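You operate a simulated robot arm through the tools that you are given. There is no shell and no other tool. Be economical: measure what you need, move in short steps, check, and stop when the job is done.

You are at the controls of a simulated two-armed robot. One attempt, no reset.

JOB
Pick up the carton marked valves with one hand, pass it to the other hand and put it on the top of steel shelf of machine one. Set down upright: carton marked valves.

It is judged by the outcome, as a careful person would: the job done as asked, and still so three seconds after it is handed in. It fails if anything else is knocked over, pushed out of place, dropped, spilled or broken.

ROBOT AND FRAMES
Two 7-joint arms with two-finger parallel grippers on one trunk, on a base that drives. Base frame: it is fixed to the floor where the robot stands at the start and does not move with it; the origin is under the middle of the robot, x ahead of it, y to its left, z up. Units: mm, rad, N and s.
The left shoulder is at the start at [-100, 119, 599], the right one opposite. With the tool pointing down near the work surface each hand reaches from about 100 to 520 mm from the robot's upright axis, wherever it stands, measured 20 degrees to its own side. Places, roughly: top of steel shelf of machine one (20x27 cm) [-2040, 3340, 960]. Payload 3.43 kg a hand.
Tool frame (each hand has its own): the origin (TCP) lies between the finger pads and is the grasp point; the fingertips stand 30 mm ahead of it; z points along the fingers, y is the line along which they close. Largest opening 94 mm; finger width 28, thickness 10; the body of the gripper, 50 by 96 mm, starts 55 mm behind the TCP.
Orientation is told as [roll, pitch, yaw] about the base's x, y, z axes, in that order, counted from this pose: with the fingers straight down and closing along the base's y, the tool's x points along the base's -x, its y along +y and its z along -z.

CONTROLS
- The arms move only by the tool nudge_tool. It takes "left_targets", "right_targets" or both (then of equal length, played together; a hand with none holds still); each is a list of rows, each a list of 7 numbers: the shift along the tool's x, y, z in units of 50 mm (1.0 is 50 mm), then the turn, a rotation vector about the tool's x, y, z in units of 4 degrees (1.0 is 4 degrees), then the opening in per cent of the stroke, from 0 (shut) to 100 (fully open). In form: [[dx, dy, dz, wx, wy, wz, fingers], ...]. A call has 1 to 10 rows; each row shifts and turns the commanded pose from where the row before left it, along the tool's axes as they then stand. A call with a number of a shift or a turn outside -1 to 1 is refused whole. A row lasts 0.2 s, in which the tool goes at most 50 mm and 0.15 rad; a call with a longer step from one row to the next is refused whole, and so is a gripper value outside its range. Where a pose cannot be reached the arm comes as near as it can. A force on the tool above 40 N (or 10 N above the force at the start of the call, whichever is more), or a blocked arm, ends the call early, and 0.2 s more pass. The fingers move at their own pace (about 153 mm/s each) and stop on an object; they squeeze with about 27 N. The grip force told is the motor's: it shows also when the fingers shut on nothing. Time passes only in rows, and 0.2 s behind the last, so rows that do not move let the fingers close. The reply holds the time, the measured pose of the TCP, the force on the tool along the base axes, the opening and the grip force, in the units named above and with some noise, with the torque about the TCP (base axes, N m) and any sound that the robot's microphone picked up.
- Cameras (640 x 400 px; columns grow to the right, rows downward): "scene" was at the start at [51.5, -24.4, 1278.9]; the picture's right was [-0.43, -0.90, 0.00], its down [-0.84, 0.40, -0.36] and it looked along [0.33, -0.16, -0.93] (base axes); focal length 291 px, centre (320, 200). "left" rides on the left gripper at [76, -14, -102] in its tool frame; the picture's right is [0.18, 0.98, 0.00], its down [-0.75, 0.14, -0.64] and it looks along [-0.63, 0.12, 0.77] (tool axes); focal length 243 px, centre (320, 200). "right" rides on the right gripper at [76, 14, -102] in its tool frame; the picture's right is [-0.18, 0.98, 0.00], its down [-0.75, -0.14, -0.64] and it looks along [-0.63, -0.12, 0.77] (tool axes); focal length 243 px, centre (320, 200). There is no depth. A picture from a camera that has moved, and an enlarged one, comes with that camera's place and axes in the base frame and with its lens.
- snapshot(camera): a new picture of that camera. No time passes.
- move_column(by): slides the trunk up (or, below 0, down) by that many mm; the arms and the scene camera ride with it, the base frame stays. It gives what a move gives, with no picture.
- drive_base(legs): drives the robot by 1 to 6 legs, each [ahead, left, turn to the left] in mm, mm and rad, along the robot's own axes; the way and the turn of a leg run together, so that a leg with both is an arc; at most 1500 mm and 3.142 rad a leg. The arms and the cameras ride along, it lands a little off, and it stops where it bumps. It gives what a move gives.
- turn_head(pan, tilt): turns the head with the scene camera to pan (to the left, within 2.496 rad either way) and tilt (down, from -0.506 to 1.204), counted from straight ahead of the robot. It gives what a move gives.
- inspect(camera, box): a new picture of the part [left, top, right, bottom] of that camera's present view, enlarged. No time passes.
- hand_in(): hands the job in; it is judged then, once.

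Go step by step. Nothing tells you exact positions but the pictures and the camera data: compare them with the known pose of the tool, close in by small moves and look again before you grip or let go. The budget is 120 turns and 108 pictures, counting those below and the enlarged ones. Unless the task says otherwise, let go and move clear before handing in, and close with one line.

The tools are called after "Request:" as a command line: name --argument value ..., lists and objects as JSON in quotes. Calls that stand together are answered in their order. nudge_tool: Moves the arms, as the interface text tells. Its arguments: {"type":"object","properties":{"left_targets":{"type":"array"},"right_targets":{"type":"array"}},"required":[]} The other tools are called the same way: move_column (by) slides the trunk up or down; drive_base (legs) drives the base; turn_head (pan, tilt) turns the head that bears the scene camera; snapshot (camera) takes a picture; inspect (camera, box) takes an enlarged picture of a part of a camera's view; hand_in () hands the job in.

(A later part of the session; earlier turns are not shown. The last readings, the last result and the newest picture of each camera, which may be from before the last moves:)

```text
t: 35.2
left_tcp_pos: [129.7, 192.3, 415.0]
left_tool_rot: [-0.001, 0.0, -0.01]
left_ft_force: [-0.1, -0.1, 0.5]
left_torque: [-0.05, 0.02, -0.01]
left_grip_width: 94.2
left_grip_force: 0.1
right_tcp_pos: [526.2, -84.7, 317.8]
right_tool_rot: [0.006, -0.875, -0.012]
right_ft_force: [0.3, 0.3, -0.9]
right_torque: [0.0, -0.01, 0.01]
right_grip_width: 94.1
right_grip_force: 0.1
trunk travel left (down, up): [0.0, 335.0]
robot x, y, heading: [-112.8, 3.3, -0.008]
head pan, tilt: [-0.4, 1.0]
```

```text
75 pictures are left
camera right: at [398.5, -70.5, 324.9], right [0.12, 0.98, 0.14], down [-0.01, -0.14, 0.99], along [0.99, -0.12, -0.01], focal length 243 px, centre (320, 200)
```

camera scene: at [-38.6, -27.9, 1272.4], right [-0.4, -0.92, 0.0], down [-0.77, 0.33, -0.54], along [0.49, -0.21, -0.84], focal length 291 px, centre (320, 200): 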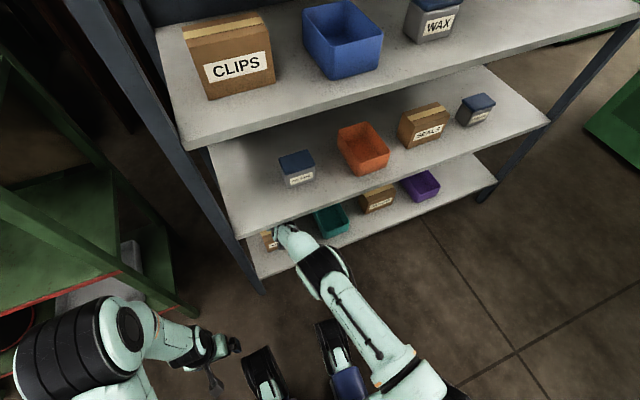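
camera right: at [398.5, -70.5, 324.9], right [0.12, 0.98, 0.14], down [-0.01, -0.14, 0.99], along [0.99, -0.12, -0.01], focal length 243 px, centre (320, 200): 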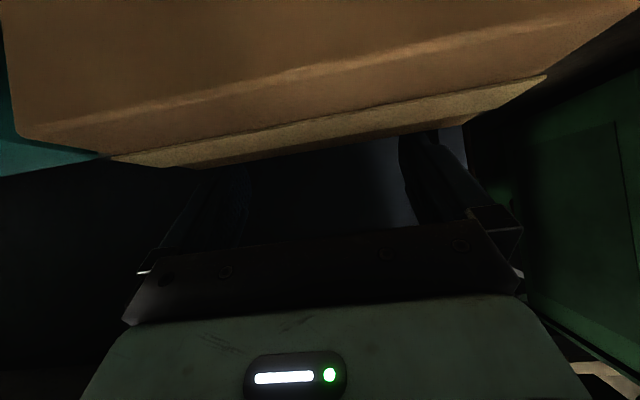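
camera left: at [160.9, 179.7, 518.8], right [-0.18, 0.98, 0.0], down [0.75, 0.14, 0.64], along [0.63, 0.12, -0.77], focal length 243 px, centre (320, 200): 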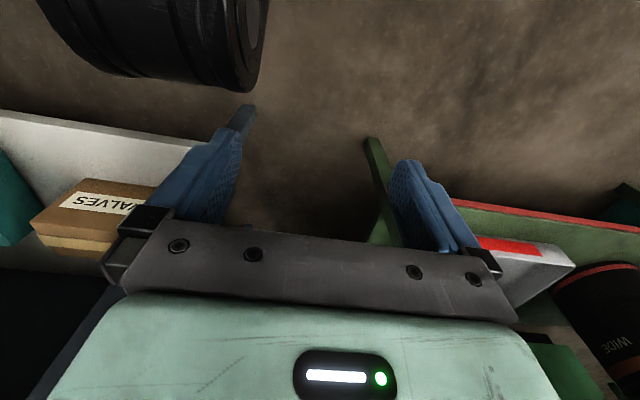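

The tips have sunk behind the carton's back edge. A bit lower, then draw it forward by backing the base in two stages.

Request:
nudge_tool --right_targets '[[0.11, 0, 0.25, 0, 0, 0, 100], [0, 0, 0, 0, 0, 0, 100]]'

Request:
drive_base --legs '[[-40, 0, 0]]'

Request:
snapshot --camera "scene"

Request:
snapshot --camera "right"

```text
t: 35.8
left_tcp_pos: [130.9, 192.8, 415.1]
left_tool_rot: [-0.001, 0.001, -0.009]
left_ft_force: [1.0, 0.0, -0.3]
left_torque: [0.01, 0.04, 0.0]
left_grip_width: 94.2
left_grip_force: 0.0
right_tcp_pos: [532.0, -84.2, 304.1]
right_tool_rot: [0.007, -0.87, -0.014]
right_ft_force: [0.2, 0.6, -0.3]
right_torque: [0.01, -0.01, 0.0]
right_grip_width: 93.8
right_grip_force: 0.0
trunk travel left (down, up): [0.0, 335.0]
robot x, y, heading: [-109.4, 1.5, -0.015]
head pan, tilt: [-0.4, 1.0]
```

```text
t: 36.7
left_tcp_pos: [91.4, 194.4, 416.7]
left_tool_rot: [0.001, -0.001, -0.009]
left_ft_force: [-0.4, 0.3, 0.0]
left_torque: [0.01, 0.0, 0.01]
left_grip_width: 93.8
left_grip_force: 0.0
right_tcp_pos: [492.0, -84.9, 305.5]
right_tool_rot: [0.004, -0.871, -0.01]
right_ft_force: [-0.3, -0.8, 0.0]
right_torque: [0.01, 0.03, 0.02]
right_grip_width: 93.6
right_grip_force: 0.0
trunk travel left (down, up): [0.0, 335.0]
robot x, y, heading: [-143.9, 1.2, -0.009]
head pan, tilt: [-0.4, 1.0]
```

```text
74 pictures are left
camera scene: at [-80.6, -27.0, 1272.6], right [-0.4, -0.92, 0.0], down [-0.77, 0.33, -0.54], along [0.5, -0.21, -0.84], focal length 291 px, centre (320, 200)
```

scene: 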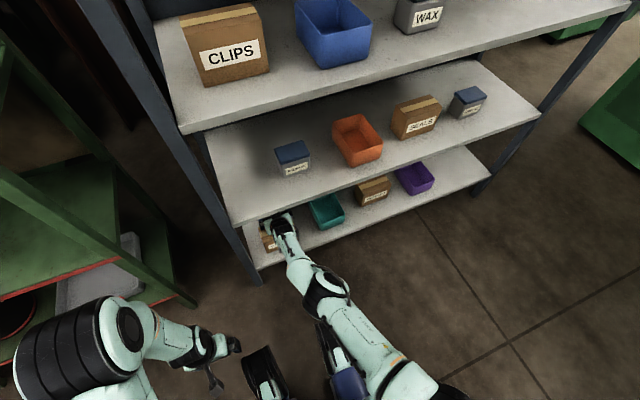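

```text
73 pictures are left
camera right: at [364.3, -70.0, 312.7], right [0.12, 0.98, 0.14], down [-0.01, -0.14, 0.99], along [0.99, -0.12, -0.01], focal length 243 px, centre (320, 200)
```

right: 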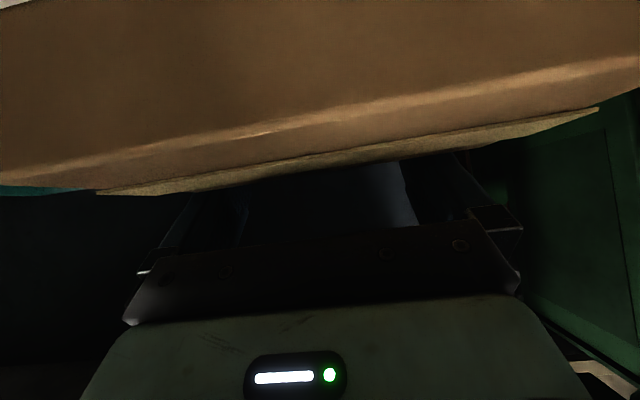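

The carton is coming along without tipping. Draw another 43 mm.

Request:
drive_base --legs '[[-43, 0, 0]]'

Request:
snapshot --camera "scene"

Request:
snapshot --camera "right"

Request:
inspect --camera "scene" --box '[220, 180, 380, 280]'

```text
t: 37.6
left_tcp_pos: [48.1, 193.4, 415.2]
left_tool_rot: [0.001, 0.001, -0.012]
left_ft_force: [0.0, -0.7, 0.6]
left_torque: [0.04, 0.05, 0.01]
left_grip_width: 93.9
left_grip_force: 0.0
right_tcp_pos: [448.0, -84.1, 305.5]
right_tool_rot: [0.007, -0.872, -0.011]
right_ft_force: [-0.8, 0.4, -0.1]
right_torque: [0.01, 0.0, -0.02]
right_grip_width: 94.0
right_grip_force: 0.0
trunk travel left (down, up): [0.0, 335.0]
robot x, y, heading: [-189.5, 0.4, -0.007]
head pan, tilt: [-0.4, 1.0]
```

```text
72 pictures are left
camera scene: at [-123.7, -26.6, 1272.6], right [-0.4, -0.92, 0.0], down [-0.77, 0.33, -0.54], along [0.5, -0.21, -0.84], focal length 291 px, centre (320, 200)
```

scene: 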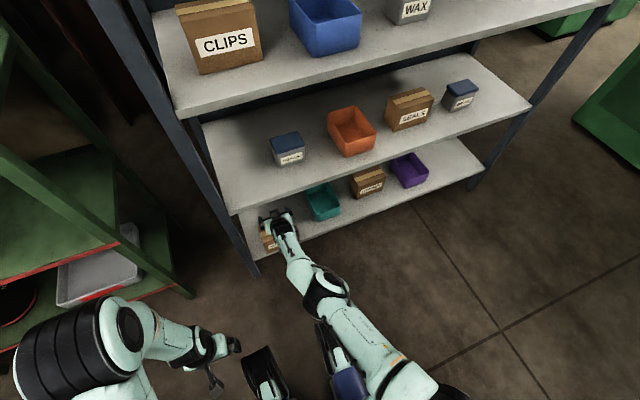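

```text
71 pictures are left
camera right: at [320.9, -69.7, 312.4], right [0.13, 0.98, 0.14], down [-0.01, -0.14, 0.99], along [0.99, -0.12, -0.01], focal length 243 px, centre (320, 200)
```

right: 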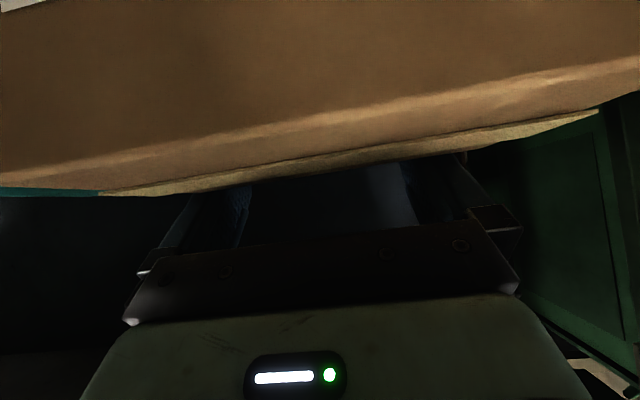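

```text
4.00 times, centred on (300, 230) of scene
camera zoom: at [-123.7, -26.6, 1272.6], right [-0.4, -0.92, 0.0], down [-0.77, 0.33, -0.54], along [0.5, -0.21, -0.84], focal length 1164 px, centre (400, 80)
```

zoom: 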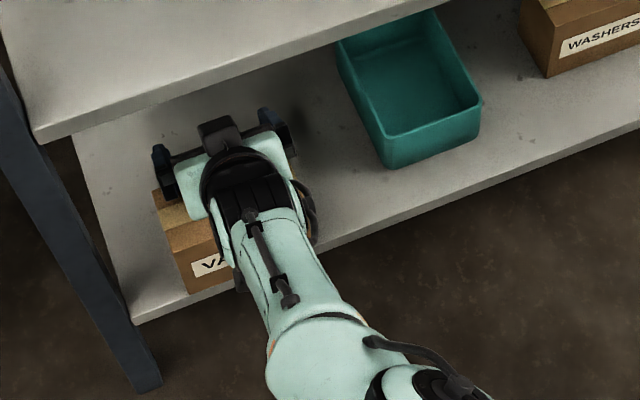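

The carton is at the board's edge (front ≈ x 364). I draw it 18 mm more (still well supported), then lift out and back away.

Request:
drive_base --legs '[[-18, 0, 0]]'

Request:
nudge_tool --right_targets '[[-0.36, 0, -0.36, 0, 0, 0, 100], [-0.36, 0, -0.26, 0, 0, 0, 100], [-0.36, 0, -0.26, 0, 0, 0, 100], [0, 0, 0, 0, 0, 0, 100]]'

Request:
drive_base --legs '[[-130, 0, 0]]'

Request:
snapshot --camera "right"

Request:
snapshot --camera "scene"

```text
t: 38.4
left_tcp_pos: [29.6, 193.0, 415.7]
left_tool_rot: [0.0, 0.0, -0.01]
left_ft_force: [-0.4, -0.4, 0.5]
left_torque: [-0.02, 0.0, -0.01]
left_grip_width: 94.1
left_grip_force: 0.1
right_tcp_pos: [430.9, -83.8, 306.7]
right_tool_rot: [0.005, -0.873, -0.011]
right_ft_force: [2.9, -0.2, 3.9]
right_torque: [0.03, 0.08, -0.02]
right_grip_width: 94.2
right_grip_force: 0.1
trunk travel left (down, up): [0.0, 335.0]
robot x, y, heading: [-207.6, 6.3, -0.006]
head pan, tilt: [-0.4, 1.0]
```

```text
t: 39.4
left_tcp_pos: [29.7, 193.8, 416.3]
left_tool_rot: [0.0, 0.0, -0.012]
left_ft_force: [0.4, 0.0, 0.6]
left_torque: [0.02, -0.02, 0.01]
left_grip_width: 94.0
left_grip_force: 0.0
right_tcp_pos: [432.4, -83.1, 375.8]
right_tool_rot: [0.003, -0.872, -0.009]
right_ft_force: [-0.6, 0.1, 0.2]
right_torque: [0.01, -0.01, 0.02]
right_grip_width: 93.9
right_grip_force: 0.0
trunk travel left (down, up): [0.0, 335.0]
robot x, y, heading: [-206.4, 0.7, -0.008]
head pan, tilt: [-0.4, 1.0]
```

```text
t: 40.6
left_tcp_pos: [-97.5, 193.9, 415.9]
left_tool_rot: [0.0, 0.0, -0.011]
left_ft_force: [-0.9, 0.2, 0.2]
left_torque: [-0.01, 0.0, 0.03]
left_grip_width: 94.1
left_grip_force: 0.1
right_tcp_pos: [303.3, -81.5, 375.5]
right_tool_rot: [0.006, -0.872, -0.011]
right_ft_force: [1.0, 0.0, -0.1]
right_torque: [-0.03, -0.01, 0.03]
right_grip_width: 94.1
right_grip_force: 0.0
trunk travel left (down, up): [0.0, 335.0]
robot x, y, heading: [-338.9, 0.1, -0.007]
head pan, tilt: [-0.4, 1.0]
```

```text
69 pictures are left
camera right: at [176.1, -68.0, 382.6], right [0.12, 0.98, 0.14], down [-0.01, -0.14, 0.99], along [0.99, -0.12, -0.01], focal length 243 px, centre (320, 200)
```

right: 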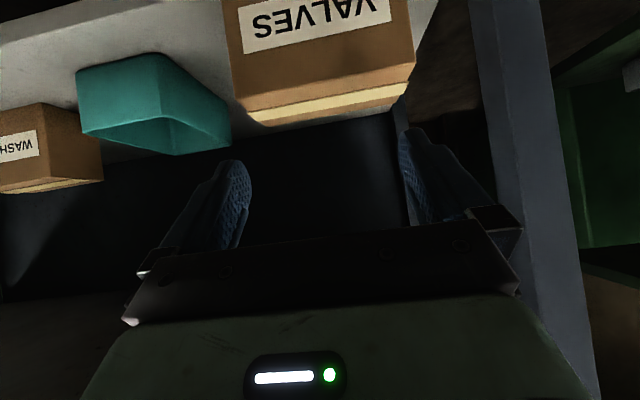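

```text
68 pictures are left
camera scene: at [-270.3, -25.2, 1272.6], right [-0.4, -0.92, 0.0], down [-0.77, 0.33, -0.54], along [0.5, -0.21, -0.84], focal length 291 px, centre (320, 200)
```

scene: 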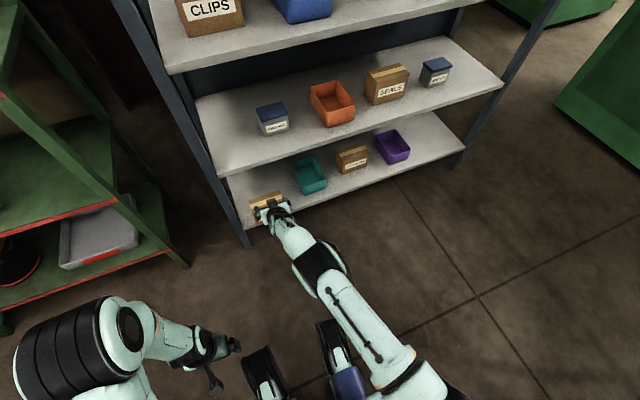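

The carton stands upright, overhanging the edge slightly. I retract the right arm and turn the hand back to the leaning pose.

Request:
nudge_tool --right_targets '[[0.54, -0.3, -0.64, 0, 0, 0, 100], [0.54, -0.3, -0.64, 0, 0, 0, 100], [0.54, -0.3, -0.64, 0, 0, 0, 100], [0.54, -0.3, -0.64, 0, 0, 0, 100], [0.54, -0.3, -0.64, 0, 0, 0, 100], [0, 0, 0, 0, 0.63, 0, 100], [0, 0, 0, 0, 0.62, 0, 100]]'

Request:
nudge_tool --right_targets '[[0, 0, 0, 0, 0.693, 0.98, 100], [0, 0, 0, 0, 0.693, 0.98, 100], [0, 0, 0, 0, 0.693, 0.98, 100], [0, 0, 0, 0, 0.693, 0.98, 100], [0, 0, 0, 0, 0.693, 0.98, 100], [0, 0, 0, 0, 0.693, 0.98, 100], [0, 0, 0, 0, 0.693, 0.98, 100], [0, 0, 0, 0, 0.693, 0.98, 100], [0, 0, 0, 0, 0.693, 0.98, 100]]'

Request:
nudge_tool --right_targets '[[0, 0, 0, 0, 0.693, 0.98, 100], [0, 0, 0, 0, 0.693, 0.98, 100], [0, 0, 0, 0, 0.693, 0.98, 100], [0, 0, 0, 0, 0.693, 0.98, 100], [0, 0, 0, 0, 0.693, 0.98, 100], [0, 0, 0, 0, 0.693, 0.98, 100], [0, 0, 0, 0, 0.693, 0.98, 100], [0, 0, 0, 0, 0.693, 0.98, 100]]'

Request:
nudge_tool --right_targets '[[0, 0, 0, 0, 0.693, 0.98, 100], [0, 0, 0, 0, 0.693, 0.98, 100], [0, 0, 0, 0, 0.693, 0.98, 100], [0, 0, 0, 0, 0.693, 0.98, 100], [0, 0, 0, 0, 0.693, 0.98, 100], [0, 0, 0, 0, 0.693, 0.98, 100], [0, 0, 0, 0, 0.693, 0.98, 100], [0, 0, 0, 0, 0.693, 0.98, 100]]'

```text
t: 42.2
left_tcp_pos: [-98.4, 194.7, 415.2]
left_tool_rot: [0.0, 0.0, -0.009]
left_ft_force: [0.3, -0.2, 0.1]
left_torque: [0.02, 0.0, -0.04]
left_grip_width: 94.0
left_grip_force: 0.1
right_tcp_pos: [93.4, -157.5, 375.4]
right_tool_rot: [0.005, -0.786, -0.009]
right_ft_force: [0.7, -0.2, 0.1]
right_torque: [0.0, -0.02, 0.0]
right_grip_width: 94.1
right_grip_force: 0.0
trunk travel left (down, up): [0.0, 335.0]
robot x, y, heading: [-341.5, 4.3, -0.008]
head pan, tilt: [-0.4, 1.0]
```

```text
t: 44.2
left_tcp_pos: [-99.3, 194.8, 416.2]
left_tool_rot: [0.002, 0.0, -0.011]
left_ft_force: [0.5, -0.3, -0.3]
left_torque: [0.01, -0.01, 0.0]
left_grip_width: 93.9
left_grip_force: 0.1
right_tcp_pos: [94.0, -156.5, 374.4]
right_tool_rot: [0.322, -0.236, -0.622]
right_ft_force: [-0.2, 0.5, 0.9]
right_torque: [-0.01, 0.0, 0.03]
right_grip_width: 93.8
right_grip_force: 0.1
trunk travel left (down, up): [0.0, 335.0]
robot x, y, heading: [-338.5, -0.1, -0.01]
head pan, tilt: [-0.4, 1.0]
```

```text
t: 46.0
left_tcp_pos: [-98.8, 194.9, 416.7]
left_tool_rot: [-0.002, -0.001, -0.01]
left_ft_force: [0.2, 0.3, 0.3]
left_torque: [-0.03, 0.01, 0.01]
left_grip_width: 94.0
left_grip_force: 0.0
right_tcp_pos: [94.3, -155.4, 373.8]
right_tool_rot: [0.308, 0.308, -1.017]
right_ft_force: [-0.5, 0.5, 0.0]
right_torque: [-0.01, -0.01, -0.02]
right_grip_width: 93.8
right_grip_force: 0.0
trunk travel left (down, up): [0.0, 335.0]
robot x, y, heading: [-341.9, 3.4, -0.013]
head pan, tilt: [-0.4, 1.0]
```

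```text
t: 47.8
left_tcp_pos: [-99.4, 194.8, 416.0]
left_tool_rot: [0.002, 0.001, -0.011]
left_ft_force: [0.6, 0.2, 0.2]
left_torque: [-0.01, 0.02, 0.01]
left_grip_width: 93.9
left_grip_force: 0.1
right_tcp_pos: [92.8, -155.8, 375.3]
right_tool_rot: [-0.002, 0.789, -1.579]
right_ft_force: [0.1, 0.1, -1.0]
right_torque: [0.01, 0.05, -0.01]
right_grip_width: 93.9
right_grip_force: 0.0
trunk travel left (down, up): [0.0, 335.0]
robot x, y, heading: [-335.4, 3.9, -0.009]
head pan, tilt: [-0.4, 1.0]
```

Leaning pose restored. Lower the hand and drive up to have a look at the carton from just in front.

Request:
nudge_tool --right_targets '[[-0.63, 0, 0.15, 0, 0, 0, 100], [-0.63, 0, 0.15, 0, 0, 0, 100], [0, 0, 0, 0, 0, 0, 100]]'

Request:
drive_base --legs '[[180, 0, 0.009]]'

Request:
snapshot --camera "right"

Request:
snapshot --camera "scene"

```text
t: 48.6
left_tcp_pos: [-97.7, 195.7, 416.4]
left_tool_rot: [0.001, -0.001, -0.009]
left_ft_force: [-0.5, 0.0, 0.4]
left_torque: [-0.03, 0.02, -0.01]
left_grip_width: 93.9
left_grip_force: 0.0
right_tcp_pos: [92.6, -188.9, 318.1]
right_tool_rot: [0.0, 0.789, -1.578]
right_ft_force: [-0.1, 0.3, -0.4]
right_torque: [0.03, 0.02, 0.02]
right_grip_width: 93.8
right_grip_force: 0.0
trunk travel left (down, up): [0.0, 335.0]
robot x, y, heading: [-336.9, 2.1, -0.008]
head pan, tilt: [-0.4, 1.0]
```

```text
t: 50.1
left_tcp_pos: [77.5, 195.7, 415.6]
left_tool_rot: [0.0, 0.001, -0.002]
left_ft_force: [1.8, 0.5, 1.0]
left_torque: [0.0, -0.01, 0.0]
left_grip_width: 94.2
left_grip_force: 0.1
right_tcp_pos: [272.5, -188.4, 318.5]
right_tool_rot: [0.0, 0.788, -1.571]
right_ft_force: [-0.8, -0.6, 0.4]
right_torque: [-0.03, 0.01, 0.01]
right_grip_width: 93.8
right_grip_force: 0.2
trunk travel left (down, up): [0.0, 335.0]
robot x, y, heading: [-162.7, 1.7, 0.001]
head pan, tilt: [-0.4, 1.0]
```

```text
67 pictures are left
camera right: at [287.2, -207.0, 445.2], right [0.98, -0.13, -0.13], down [-0.14, -0.99, -0.08], along [-0.12, 0.1, -0.99], focal length 243 px, centre (320, 200)
```

right: 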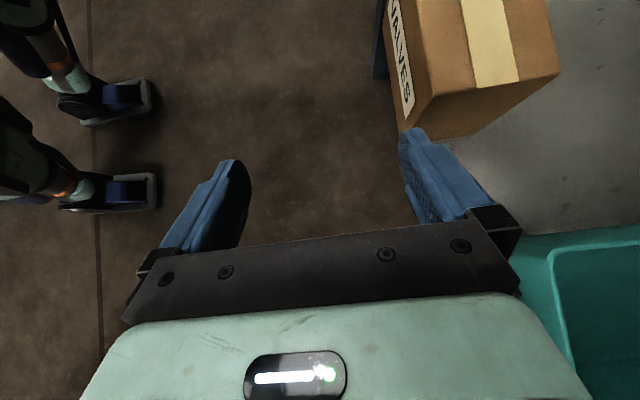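

```text
66 pictures are left
camera scene: at [-91.5, -25.6, 1272.6], right [-0.39, -0.92, 0.0], down [-0.77, 0.33, -0.54], along [0.5, -0.21, -0.84], focal length 291 px, centre (320, 200)
```

scene: 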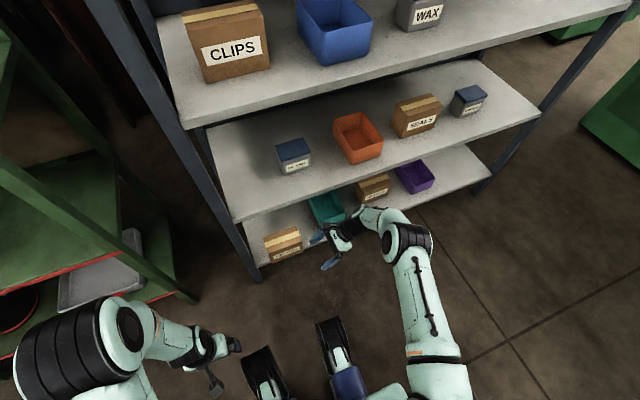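

Carton now at x 342–409, right side y≈−142. I lower the hand a bit, drive in most of the way and check.

Request:
nudge_tool --right_targets '[[-0.35, 0, 0.17, 0, 0, 0, 100], [0, 0, 0, 0, 0, 0, 100]]'

Request:
drive_base --legs '[[92, 0, 0]]'

Request:
snapshot --camera "right"

Request:
snapshot --camera "scene"

```text
t: 50.7
left_tcp_pos: [77.6, 197.2, 415.6]
left_tool_rot: [0.0, 0.001, -0.001]
left_ft_force: [-0.5, -0.5, -0.2]
left_torque: [-0.01, 0.01, 0.01]
left_grip_width: 93.9
left_grip_force: 0.0
right_tcp_pos: [273.3, -193.0, 299.8]
right_tool_rot: [-0.001, 0.789, -1.569]
right_ft_force: [0.2, -0.3, -0.3]
right_torque: [-0.01, -0.02, 0.03]
right_grip_width: 94.0
right_grip_force: 0.0
trunk travel left (down, up): [0.0, 335.0]
robot x, y, heading: [-164.5, 2.3, -0.004]
head pan, tilt: [-0.4, 1.0]
```

```text
t: 51.8
left_tcp_pos: [170.0, 197.1, 416.2]
left_tool_rot: [0.0, 0.001, -0.003]
left_ft_force: [0.2, -0.3, -0.7]
left_torque: [0.05, 0.0, -0.02]
left_grip_width: 94.0
left_grip_force: 0.1
right_tcp_pos: [364.2, -192.8, 300.4]
right_tool_rot: [-0.002, 0.789, -1.568]
right_ft_force: [-0.2, -0.8, 0.3]
right_torque: [-0.01, 0.0, -0.03]
right_grip_width: 93.9
right_grip_force: 0.1
trunk travel left (down, up): [0.0, 335.0]
robot x, y, heading: [-68.8, 3.9, -0.001]
head pan, tilt: [-0.4, 1.0]
```

```text
65 pictures are left
camera right: at [378.8, -212.8, 426.4], right [0.98, -0.13, -0.13], down [-0.14, -0.99, -0.08], along [-0.12, 0.1, -0.99], focal length 243 px, centre (320, 200)
```

right: 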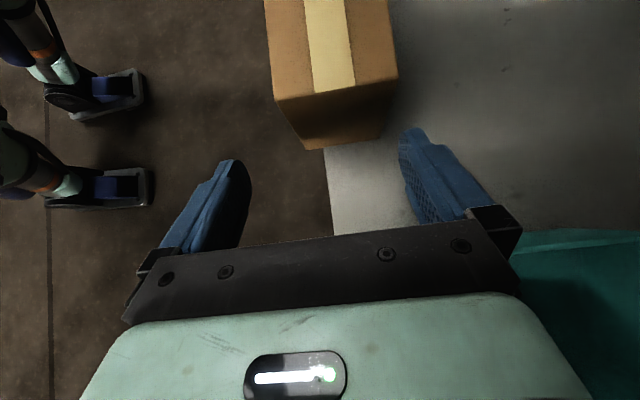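

```text
64 pictures are left
camera scene: at [0.1, -25.7, 1272.6], right [-0.39, -0.92, 0.0], down [-0.78, 0.33, -0.54], along [0.5, -0.21, -0.84], focal length 291 px, centre (320, 200)
```

scene: 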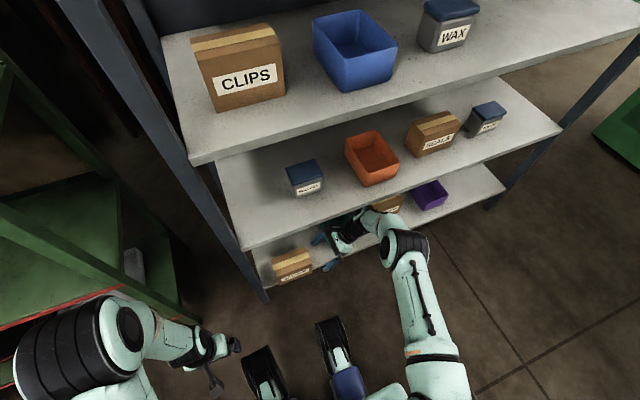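

No contact. Now centre on x≈377 and slide the open fingers around the carton, half way first.

Request:
nudge_tool --right_targets '[[0, 0.26, 0, 0, 0, 0, 100], [0.117, 0, 0.428, 0, 0, 0, 100], [0.117, 0, 0.428, 0, 0, 0, 100], [0, 0, 0, 0, 0, 0, 100]]'

Request:
snapshot --camera "right"

```text
t: 52.8
left_tcp_pos: [169.4, 195.7, 416.3]
left_tool_rot: [0.0, -0.001, -0.003]
left_ft_force: [0.7, 0.1, 0.2]
left_torque: [0.02, 0.0, -0.03]
left_grip_width: 94.1
left_grip_force: 0.0
right_tcp_pos: [376.4, -154.7, 277.2]
right_tool_rot: [0.0, 0.789, -1.57]
right_ft_force: [0.0, 0.7, 0.7]
right_torque: [0.0, -0.02, -0.01]
right_grip_width: 94.3
right_grip_force: 0.0
trunk travel left (down, up): [0.0, 335.0]
robot x, y, heading: [-71.7, 1.8, -0.001]
head pan, tilt: [-0.4, 1.0]
```

```text
63 pictures are left
camera right: at [391.9, -173.9, 404.1], right [0.98, -0.13, -0.13], down [-0.14, -0.99, -0.08], along [-0.12, 0.1, -0.99], focal length 243 px, centre (320, 200)
```

right: 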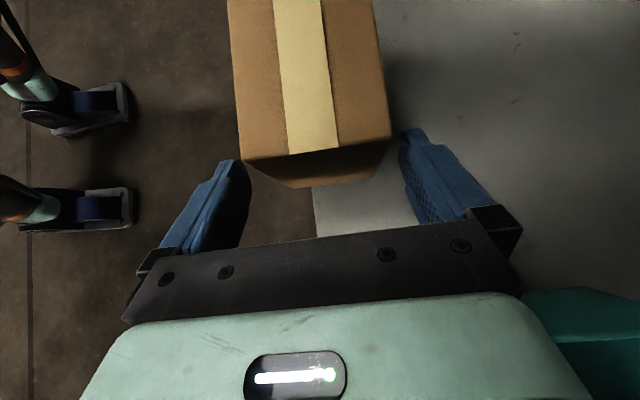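

Carton sits between the fingers (centre x≈379). Finish the insertion and check.

Request:
nudge_tool --right_targets '[[0, 0.05, 0, 0, 0, 0, 100], [0.117, 0, 0.428, 0, 0, 0, 100], [0.117, 0, 0.428, 0, 0, 0, 100], [0, 0, 0, 0, 0, 0, 100]]'

Request:
snapshot --camera "right"

```text
t: 53.8
left_tcp_pos: [169.8, 195.9, 415.3]
left_tool_rot: [0.0, 0.001, -0.002]
left_ft_force: [-0.2, -0.1, -0.5]
left_torque: [0.01, -0.03, -0.02]
left_grip_width: 94.0
left_grip_force: 0.0
right_tcp_pos: [380.2, -116.1, 257.6]
right_tool_rot: [0.001, 0.786, -1.569]
right_ft_force: [0.2, 1.2, 0.0]
right_torque: [0.02, 0.02, 0.02]
right_grip_width: 94.2
right_grip_force: 0.1
trunk travel left (down, up): [0.0, 335.0]
robot x, y, heading: [-65.8, 1.8, 0.002]
head pan, tilt: [-0.4, 1.0]
```

```text
62 pictures are left
camera right: at [394.0, -135.0, 382.6], right [0.98, -0.13, -0.13], down [-0.14, -0.99, -0.08], along [-0.12, 0.1, -0.99], focal length 243 px, centre (320, 200)
```

right: 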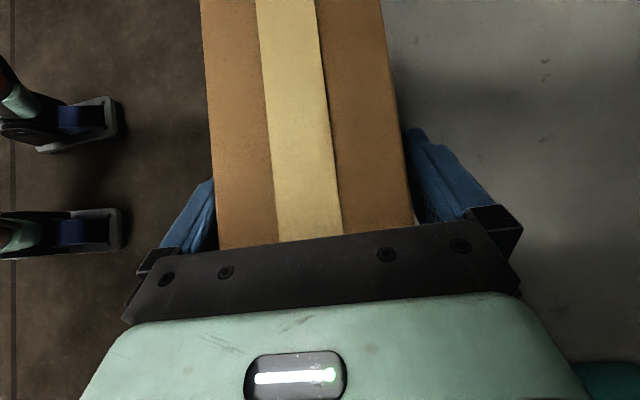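

Fingers straddle the carton. Close the grip.

Request:
nudge_tool --right_targets '[[0, 0, 0, 0, 0, 0, 50], [0, 0, 0, 0, 0, 0, 0], [0, 0, 0, 0, 0, 0, 0], [0, 0, 0, 0, 0, 0, 0]]'

Request:
snapshot --camera "right"

```text
t: 54.8
left_tcp_pos: [169.3, 196.1, 416.6]
left_tool_rot: [0.0, 0.0, -0.001]
left_ft_force: [0.9, -0.1, 0.1]
left_torque: [-0.02, 0.0, 0.02]
left_grip_width: 94.1
left_grip_force: 0.1
right_tcp_pos: [379.0, -116.0, 256.8]
right_tool_rot: [0.0, 0.788, -1.569]
right_ft_force: [1.4, 0.2, -0.2]
right_torque: [0.02, -0.11, -0.06]
right_grip_width: 74.6
right_grip_force: 26.4
trunk travel left (down, up): [0.0, 335.0]
robot x, y, heading: [-65.4, 0.1, 0.0]
head pan, tilt: [-0.4, 1.0]
```

```text
61 pictures are left
camera right: at [393.9, -135.2, 382.7], right [0.98, -0.13, -0.13], down [-0.14, -0.99, -0.08], along [-0.12, 0.1, -0.99], focal length 243 px, centre (320, 200)
```

right: 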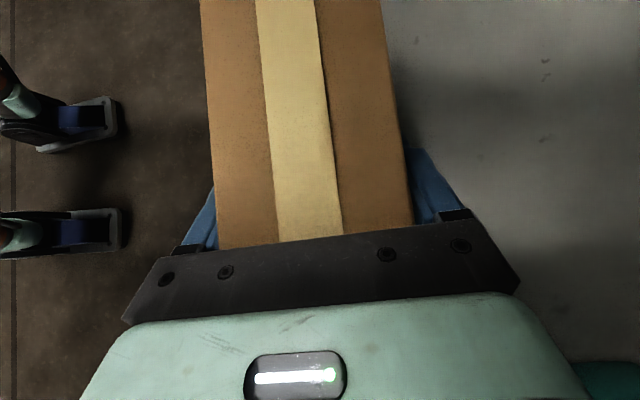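

Gripped at 74.6 mm width. Lift 15 mm with the trunk and see the load.

Request:
move_column --by 15

Request:
snapshot --camera "right"

```text
t: 55.5
left_tcp_pos: [170.3, 195.0, 431.9]
left_tool_rot: [0.002, 0.003, -0.004]
left_ft_force: [0.2, -0.2, 0.2]
left_torque: [-0.05, -0.01, -0.01]
left_grip_width: 94.2
left_grip_force: 0.1
right_tcp_pos: [381.1, -116.6, 271.6]
right_tool_rot: [-0.002, 0.789, -1.57]
right_ft_force: [-0.1, -0.1, -3.7]
right_torque: [-0.15, -0.03, -0.01]
right_grip_width: 74.3
right_grip_force: 27.2
trunk travel left (down, up): [-15.0, 320.0]
robot x, y, heading: [-69.3, 1.7, 0.0]
head pan, tilt: [-0.4, 1.0]
```

```text
60 pictures are left
camera right: at [394.0, -135.6, 397.5], right [0.98, -0.13, -0.13], down [-0.14, -0.99, -0.08], along [-0.12, 0.1, -0.99], focal length 243 px, centre (320, 200)
```

right: 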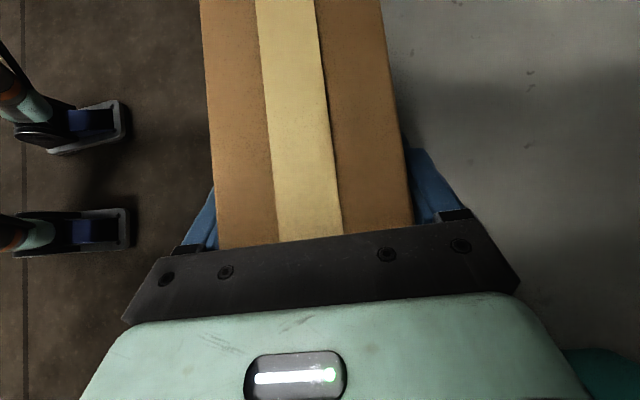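

Held firmly (about 4 N). Back away from the shelf.

Request:
drive_base --legs '[[-270, 0, 0]]'

Request:
snapshot --camera "scene"

```text
t: 57.4
left_tcp_pos: [-102.3, 196.8, 430.3]
left_tool_rot: [0.0, 0.0, 0.001]
left_ft_force: [-0.7, 0.1, 0.4]
left_torque: [0.0, -0.03, -0.01]
left_grip_width: 94.1
left_grip_force: 0.1
right_tcp_pos: [108.9, -115.4, 270.7]
right_tool_rot: [0.0, 0.788, -1.567]
right_ft_force: [-0.2, 0.1, -3.0]
right_torque: [-0.14, 0.01, -0.02]
right_grip_width: 74.2
right_grip_force: 27.8
trunk travel left (down, up): [-15.0, 320.0]
robot x, y, heading: [-343.1, 2.0, 0.003]
head pan, tilt: [-0.4, 1.0]
```

```text
59 pictures are left
camera scene: at [-272.1, -25.6, 1283.0], right [-0.39, -0.92, 0.0], down [-0.78, 0.33, -0.54], along [0.5, -0.21, -0.84], focal length 291 px, centre (320, 200)
```

scene: 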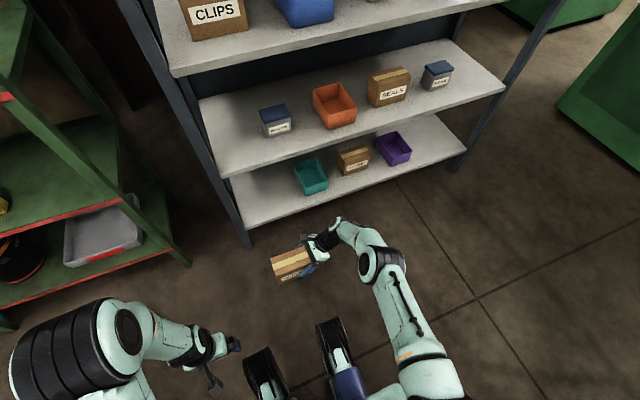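

Carton is out and nothing else moved. Now bring it to the middle in front of the robot while the left hand turns to the mirrored leaning pose.

Request:
nudge_tool --right_targets '[[0.594, -0.4, -0.14, 0, 0, 0, 0], [0.594, -0.4, -0.14, 0, 0, 0, 0], [0.594, -0.4, -0.14, 0, 0, 0, 0], [0.594, -0.4, -0.14, 0, 0, 0, 0], [0.594, -0.4, -0.14, 0, 0, 0, 0], [0, 0, 0, 0, 0, 0, 0]]' --left_targets '[[0, 0.4, -0.4, 0.399, 0.399, -0.965, 100], [0, 0, -0.4, 0.399, 0.399, -0.965, 100], [0, 0, 0, 0.399, 0.399, -0.965, 100], [0, 0, 0, 0.399, 0.399, -0.965, 100], [0, 0, 0, 0.399, 0.399, -0.965, 100], [0, 0, 0, 0.399, 0.399, -0.965, 100]]'

Request:
nudge_tool --left_targets '[[0, 0, 0, 0.399, 0.399, -0.965, 100], [0, 0, 0, 0.399, 0.399, -0.965, 100], [0, 0, 0, 0.399, 0.399, -0.965, 100], [0, 0, 0, 0.399, 0.399, -0.965, 100], [0, 0, 0, 0.399, 0.399, -0.965, 100], [0, 0, 0, 0.399, 0.399, -0.965, 100], [0, 0, 0, 0.399, 0.399, -0.965, 100], [0, 0, 0, 0.399, 0.399, -0.965, 100]]'

Request:
nudge_tool --left_targets '[[0, 0, 0, 0.399, 0.399, -0.965, 100], [0, 0, 0, 0.399, 0.399, -0.965, 100], [0, 0, 0, 0.399, 0.399, -0.965, 100], [0, 0, 0, 0.399, 0.399, -0.965, 100], [0, 0, 0, 0.399, 0.399, -0.965, 100], [0, 0, 0, 0.399, 0.399, -0.965, 100], [0, 0, 0, 0.399, 0.399, -0.965, 100], [0, 0, 0, 0.399, 0.399, -0.965, 100]]'

Request:
turn_head --pan 0.0 --tilt 1.1

Request:
snapshot --camera "scene"

Request:
snapshot --camera "left"

Request:
snapshot --camera "right"

```text
t: 58.8
left_tcp_pos: [-101.1, 216.5, 470.2]
left_tool_rot: [-0.131, 0.197, 0.397]
left_ft_force: [-0.1, -0.1, 0.5]
left_torque: [-0.01, -0.02, 0.03]
left_grip_width: 94.1
left_grip_force: 0.0
right_tcp_pos: [8.4, -36.5, 402.0]
right_tool_rot: [0.0, 0.787, -1.566]
right_ft_force: [-0.3, 0.4, -3.5]
right_torque: [-0.13, -0.03, -0.05]
right_grip_width: 74.5
right_grip_force: 26.4
trunk travel left (down, up): [-15.0, 320.0]
robot x, y, heading: [-334.1, 2.0, 0.0]
head pan, tilt: [-0.4, 1.0]
```

```text
t: 60.6
left_tcp_pos: [-101.4, 216.3, 471.2]
left_tool_rot: [-0.171, 0.506, 0.922]
left_ft_force: [0.8, 0.3, -0.4]
left_torque: [0.02, -0.01, 0.0]
left_grip_width: 94.2
left_grip_force: 0.0
right_tcp_pos: [8.9, -36.2, 400.2]
right_tool_rot: [0.0, 0.789, -1.568]
right_ft_force: [0.1, -1.0, -2.7]
right_torque: [-0.11, -0.01, -0.01]
right_grip_width: 74.2
right_grip_force: 27.2
trunk travel left (down, up): [-15.0, 320.0]
robot x, y, heading: [-343.8, 0.6, 0.003]
head pan, tilt: [-0.4, 1.0]
```

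```text
t: 62.4
left_tcp_pos: [-101.6, 217.2, 470.9]
left_tool_rot: [0.0, 0.785, 1.576]
left_ft_force: [0.3, 0.1, 0.2]
left_torque: [0.03, 0.02, -0.05]
left_grip_width: 93.9
left_grip_force: 0.1
right_tcp_pos: [8.1, -35.2, 400.5]
right_tool_rot: [0.001, 0.789, -1.568]
right_ft_force: [-0.5, 0.1, -3.1]
right_torque: [-0.1, 0.03, 0.01]
right_grip_width: 74.2
right_grip_force: 27.4
trunk travel left (down, up): [-15.0, 320.0]
robot x, y, heading: [-338.5, 3.7, 0.003]
head pan, tilt: [-0.4, 1.0]
```

```text
t: 63.2
left_tcp_pos: [-101.3, 216.5, 471.4]
left_tool_rot: [-0.001, 0.786, 1.572]
left_ft_force: [0.1, 0.3, 0.0]
left_torque: [0.01, 0.03, 0.03]
left_grip_width: 94.2
left_grip_force: 0.2
right_tcp_pos: [8.5, -35.6, 400.8]
right_tool_rot: [-0.001, 0.789, -1.567]
right_ft_force: [-0.6, 0.1, -3.4]
right_torque: [-0.14, 0.01, 0.01]
right_grip_width: 74.4
right_grip_force: 26.7
trunk travel left (down, up): [-15.0, 320.0]
robot x, y, heading: [-338.6, 4.6, 0.0]
head pan, tilt: [0.0, 1.1]
```

```text
58 pictures are left
camera scene: at [-273.1, 1.5, 1276.4], right [0.0, -1.0, 0.0], down [-0.89, 0.0, -0.45], along [0.45, 0.0, -0.89], focal length 291 px, centre (320, 200)
```

scene: 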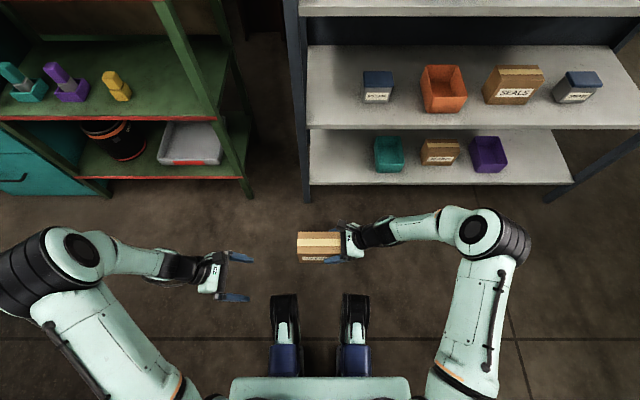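

```text
57 pictures are left
camera left: at [-88.0, 235.5, 597.6], right [-0.98, -0.13, 0.13], down [-0.14, 0.99, -0.08], along [-0.12, -0.1, -0.99], focal length 243 px, centre (320, 200)
```

left: 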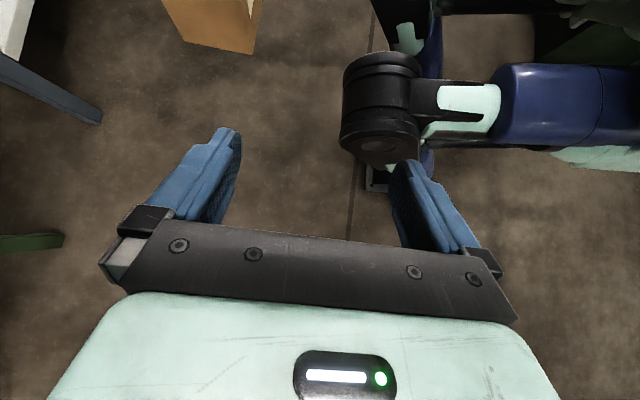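

```text
56 pictures are left
camera right: at [23.4, -55.1, 527.4], right [0.98, -0.13, -0.13], down [-0.14, -0.99, -0.08], along [-0.12, 0.1, -0.99], focal length 243 px, centre (320, 200)
```

right: 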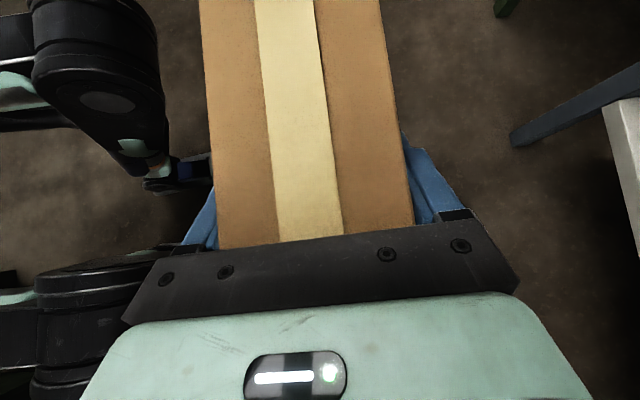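

Both hands mirror each other. Carton centre ≈ (8, 0, 400). Bring the left hand to a standoff up-left of the carton.

Request:
nudge_tool --left_targets '[[0.375, -0.548, 0.307, 0, 0, 0, 100], [0.375, -0.548, 0.307, 0, 0, 0, 100], [0.375, -0.548, 0.307, 0, 0, 0, 100], [0.375, -0.548, 0.307, 0, 0, 0, 100], [0, 0, 0, 0, 0, 0, 100]]'

Request:
snapshot --camera "left"

```text
t: 64.5
left_tcp_pos: [8.8, 120.8, 480.3]
left_tool_rot: [0.002, 0.786, 1.572]
left_ft_force: [-0.1, 0.8, -0.5]
left_torque: [0.0, 0.01, 0.0]
left_grip_width: 94.3
left_grip_force: 0.0
right_tcp_pos: [8.8, -36.2, 401.0]
right_tool_rot: [-0.001, 0.789, -1.568]
right_ft_force: [0.4, 0.4, -3.4]
right_torque: [-0.15, 0.03, -0.03]
right_grip_width: 74.3
right_grip_force: 26.6
trunk travel left (down, up): [-15.0, 320.0]
robot x, y, heading: [-338.0, 0.8, 0.002]
head pan, tilt: [0.0, 1.1]
```

```text
55 pictures are left
camera left: at [22.1, 139.1, 607.4], right [-0.98, -0.13, 0.13], down [-0.14, 0.99, -0.08], along [-0.12, -0.1, -0.99], focal length 243 px, centre (320, 200)
```

left: 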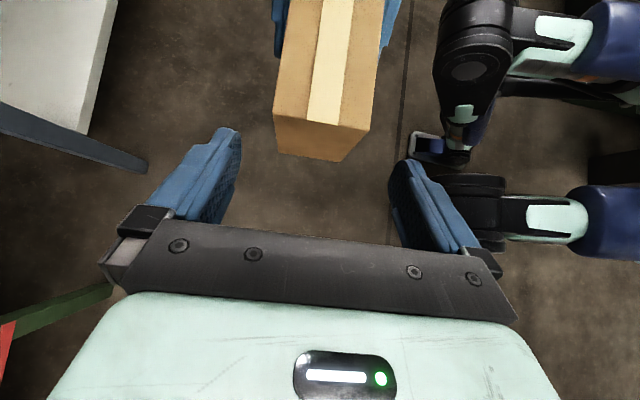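

Aligned. Slide the left hand in along its fingers, most of the way, then look.

Request:
nudge_tool --left_targets '[[0, 0, 0.44, 0, 0, 0, 100], [0, 0, 0.44, 0, 0, 0, 100], [0, 0, 0.44, 0, 0, 0, 100], [0, 0, 0, 0, 0, 0, 100]]'

Request:
snapshot --camera "left"

Request:
inspect --camera "scene" --box '[220, 180, 420, 305]'

```text
t: 65.5
left_tcp_pos: [9.0, 73.0, 434.3]
left_tool_rot: [0.0, 0.785, 1.572]
left_ft_force: [-0.3, -0.3, -1.6]
left_torque: [0.02, 0.0, 0.0]
left_grip_width: 93.8
left_grip_force: 0.1
right_tcp_pos: [8.5, -35.6, 400.2]
right_tool_rot: [0.0, 0.79, -1.568]
right_ft_force: [-0.2, 0.2, -3.7]
right_torque: [-0.14, 0.03, 0.0]
right_grip_width: 74.5
right_grip_force: 27.5
trunk travel left (down, up): [-15.0, 320.0]
robot x, y, heading: [-340.5, 0.1, 0.005]
head pan, tilt: [0.0, 1.1]
```

```text
54 pictures are left
camera left: at [22.5, 91.6, 560.4], right [-0.98, -0.13, 0.13], down [-0.14, 0.99, -0.08], along [-0.12, -0.1, -0.99], focal length 243 px, centre (320, 200)
```

left: 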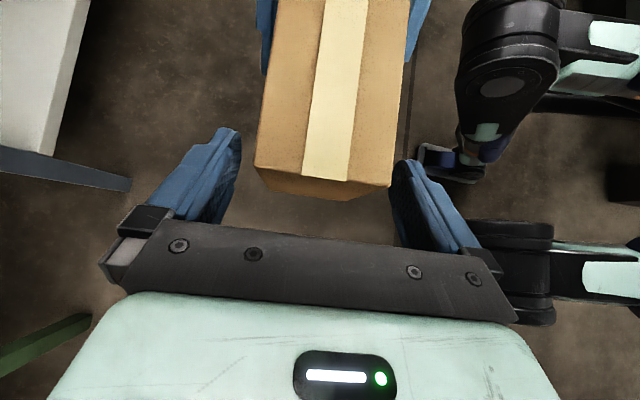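

```text
3.20 times, centred on (320, 242) of scene
camera zoom: at [-273.1, 1.5, 1276.4], right [0.0, -1.0, 0.0], down [-0.89, 0.0, -0.45], along [0.45, 0.0, -0.89], focal length 932 px, centre (320, 64)
```

zoom: 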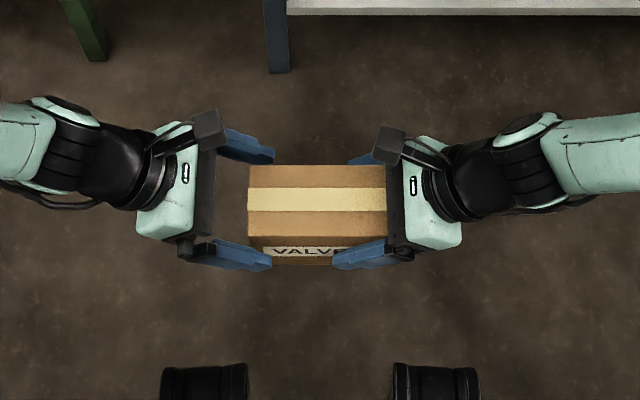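

Centred between the fingers. Finish the last 40 mm.

Request:
nudge_tool --left_targets '[[0, 0, 0.4, 0, 0, 0, 100], [0, 0, 0.4, 0, 0, 0, 100], [0, 0, 0, 0, 0, 0, 100]]'

Request:
snapshot --camera "left"

Request:
inspect --camera "scene" --box '[220, 180, 420, 305]'

```text
t: 66.2
left_tcp_pos: [9.3, 47.2, 407.3]
left_tool_rot: [0.0, 0.786, 1.571]
left_ft_force: [-0.9, 0.6, 0.5]
left_torque: [0.0, 0.0, 0.0]
left_grip_width: 94.0
left_grip_force: 0.1
right_tcp_pos: [8.3, -35.4, 401.7]
right_tool_rot: [0.001, 0.789, -1.569]
right_ft_force: [-0.4, -0.2, -3.9]
right_torque: [-0.14, -0.01, 0.0]
right_grip_width: 74.3
right_grip_force: 26.5
trunk travel left (down, up): [-15.0, 320.0]
robot x, y, heading: [-335.8, 3.9, -0.001]
head pan, tilt: [0.0, 1.1]
```

```text
52 pictures are left
camera left: at [22.4, 64.2, 532.4], right [-0.98, -0.13, 0.13], down [-0.14, 0.99, -0.08], along [-0.12, -0.1, -0.99], focal length 243 px, centre (320, 200)
```

left: 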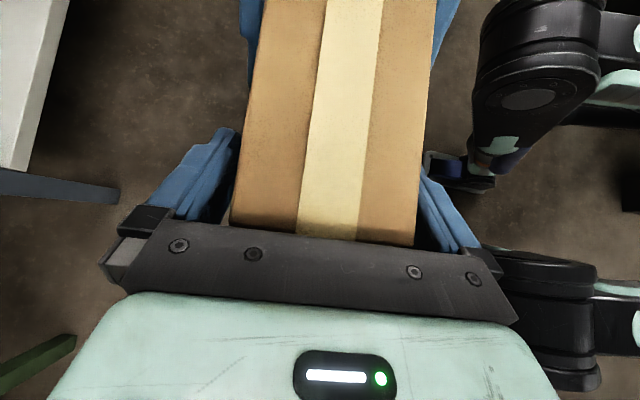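

```text
3.20 times, centred on (320, 242) of scene
camera zoom: at [-273.1, 1.5, 1276.4], right [0.0, -1.0, 0.0], down [-0.89, 0.0, -0.45], along [0.45, 0.0, -0.89], focal length 932 px, centre (320, 64)
```

zoom: 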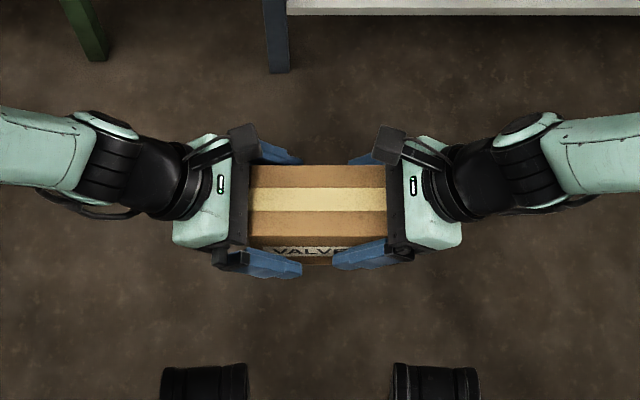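

Good position. Close the left hand.

Request:
nudge_tool --left_targets '[[0, 0, 0, 0, 0, 0, 60], [0, 0, 0, 0, 0, 0, 30], [0, 0, 0, 0, 0, 0, 0], [0, 0, 0, 0, 0, 0, 0]]' --right_targets '[[0, 0, 0, 0, 0, 0, 0], [0, 0, 0, 0, 0, 0, 0], [0, 0, 0, 0, 0, 0, 0], [0, 0, 0, 0, 0, 0, 0]]'

Request:
snapshot --camera "left"

```text
t: 67.2
left_tcp_pos: [8.6, 46.6, 406.5]
left_tool_rot: [0.001, 0.786, 1.574]
left_ft_force: [0.5, -0.5, 0.1]
left_torque: [-0.03, 0.04, 0.07]
left_grip_width: 74.3
left_grip_force: 27.1
right_tcp_pos: [8.6, -35.4, 402.3]
right_tool_rot: [0.0, 0.79, -1.569]
right_ft_force: [-1.1, 1.4, -2.4]
right_torque: [-0.03, -0.02, 0.01]
right_grip_width: 74.2
right_grip_force: 26.8
trunk travel left (down, up): [-15.0, 320.0]
robot x, y, heading: [-341.5, -1.2, -0.003]
head pan, tilt: [0.0, 1.1]
```

```text
50 pictures are left
camera left: at [22.4, 64.3, 532.5], right [-0.98, -0.13, 0.13], down [-0.14, 0.99, -0.08], along [-0.12, -0.1, -0.99], focal length 243 px, centre (320, 200)
```

left: 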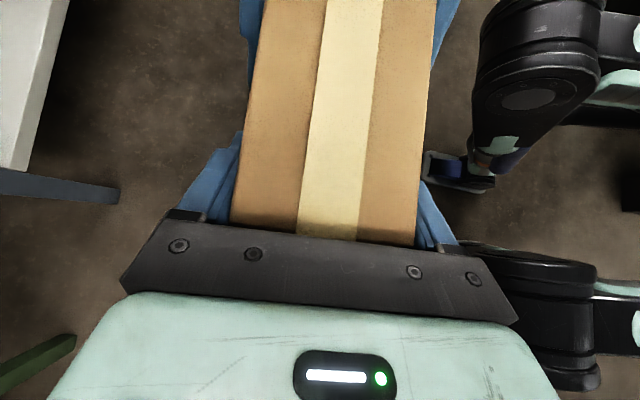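

Both hands hold it. Open the right hand and withdraw it along its fingers.

Request:
nudge_tool --right_targets '[[0, 0, 0, 0, 0, 0, 50], [0, 0, 0, 0, 0, 0, 100], [0, 0, 0, 0, 0, 0, 100]]' --left_targets '[[0, 0, 0, 0, 0, 0, 0], [0, 0, 0, 0, 0, 0, 0], [0, 0, 0, 0, 0, 0, 0]]'

Request:
nudge_tool --right_targets '[[0, 0, -0.5, 0, 0, 0, 100], [0, 0, -0.8, 0, 0, 0, 100], [0, 0, -0.8, 0, 0, 0, 100], [0, 0, -0.8, 0, 0, 0, 100], [0, 0, 0, 0, 0, 0, 100]]'

Request:
snapshot --camera "scene"

Request:
snapshot --camera "left"

```text
t: 68.0
left_tcp_pos: [8.6, 46.7, 405.3]
left_tool_rot: [0.002, 0.785, 1.574]
left_ft_force: [0.6, 0.2, 0.3]
left_torque: [0.13, 0.0, 0.0]
left_grip_width: 74.4
left_grip_force: 27.0
right_tcp_pos: [8.5, -36.5, 401.4]
right_tool_rot: [-0.001, 0.789, -1.567]
right_ft_force: [0.4, 0.0, 0.9]
right_torque: [0.02, 0.0, -0.06]
right_grip_width: 94.0
right_grip_force: 0.1
trunk travel left (down, up): [-15.0, 320.0]
robot x, y, heading: [-341.1, 2.3, -0.0]
head pan, tilt: [0.0, 1.1]
```

```text
t: 69.2
left_tcp_pos: [9.1, 45.6, 406.1]
left_tool_rot: [0.002, 0.785, 1.573]
left_ft_force: [-0.5, 0.4, 0.2]
left_torque: [0.14, -0.02, -0.03]
left_grip_width: 74.3
left_grip_force: 27.2
right_tcp_pos: [8.7, -138.3, 504.4]
right_tool_rot: [-0.001, 0.787, -1.566]
right_ft_force: [-0.2, -0.2, 1.0]
right_torque: [0.0, 0.0, -0.01]
right_grip_width: 94.1
right_grip_force: 0.0
trunk travel left (down, up): [-15.0, 320.0]
robot x, y, heading: [-341.8, 2.5, -0.001]
head pan, tilt: [0.0, 1.1]
```

```text
49 pictures are left
camera scene: at [-273.1, 1.5, 1276.4], right [0.0, -1.0, 0.0], down [-0.89, 0.0, -0.45], along [0.45, 0.0, -0.89], focal length 291 px, centre (320, 200)
```

scene: 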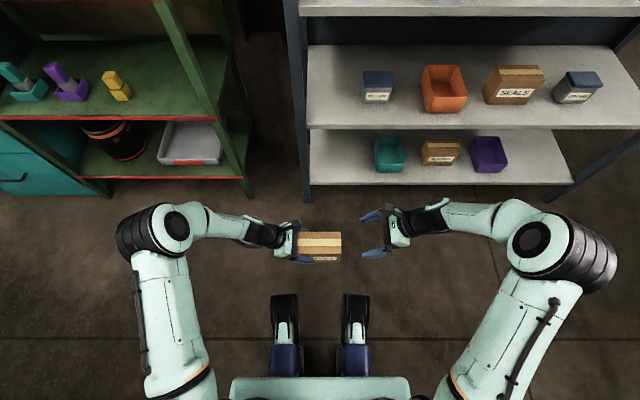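

```text
48 pictures are left
camera left: at [22.4, 64.4, 532.5], right [-0.98, -0.13, 0.13], down [-0.14, 0.99, -0.08], along [-0.12, -0.1, -0.99], focal length 243 px, centre (320, 200)
```

left: 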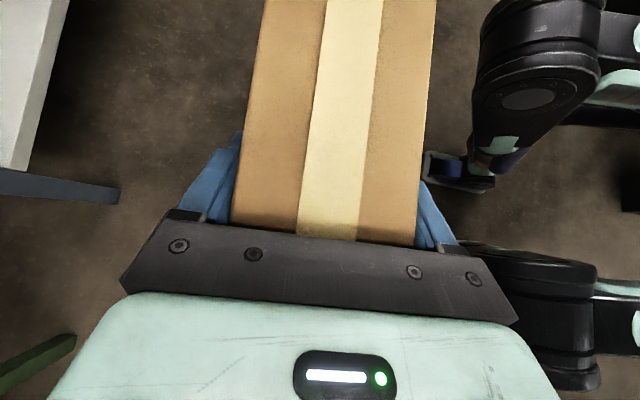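

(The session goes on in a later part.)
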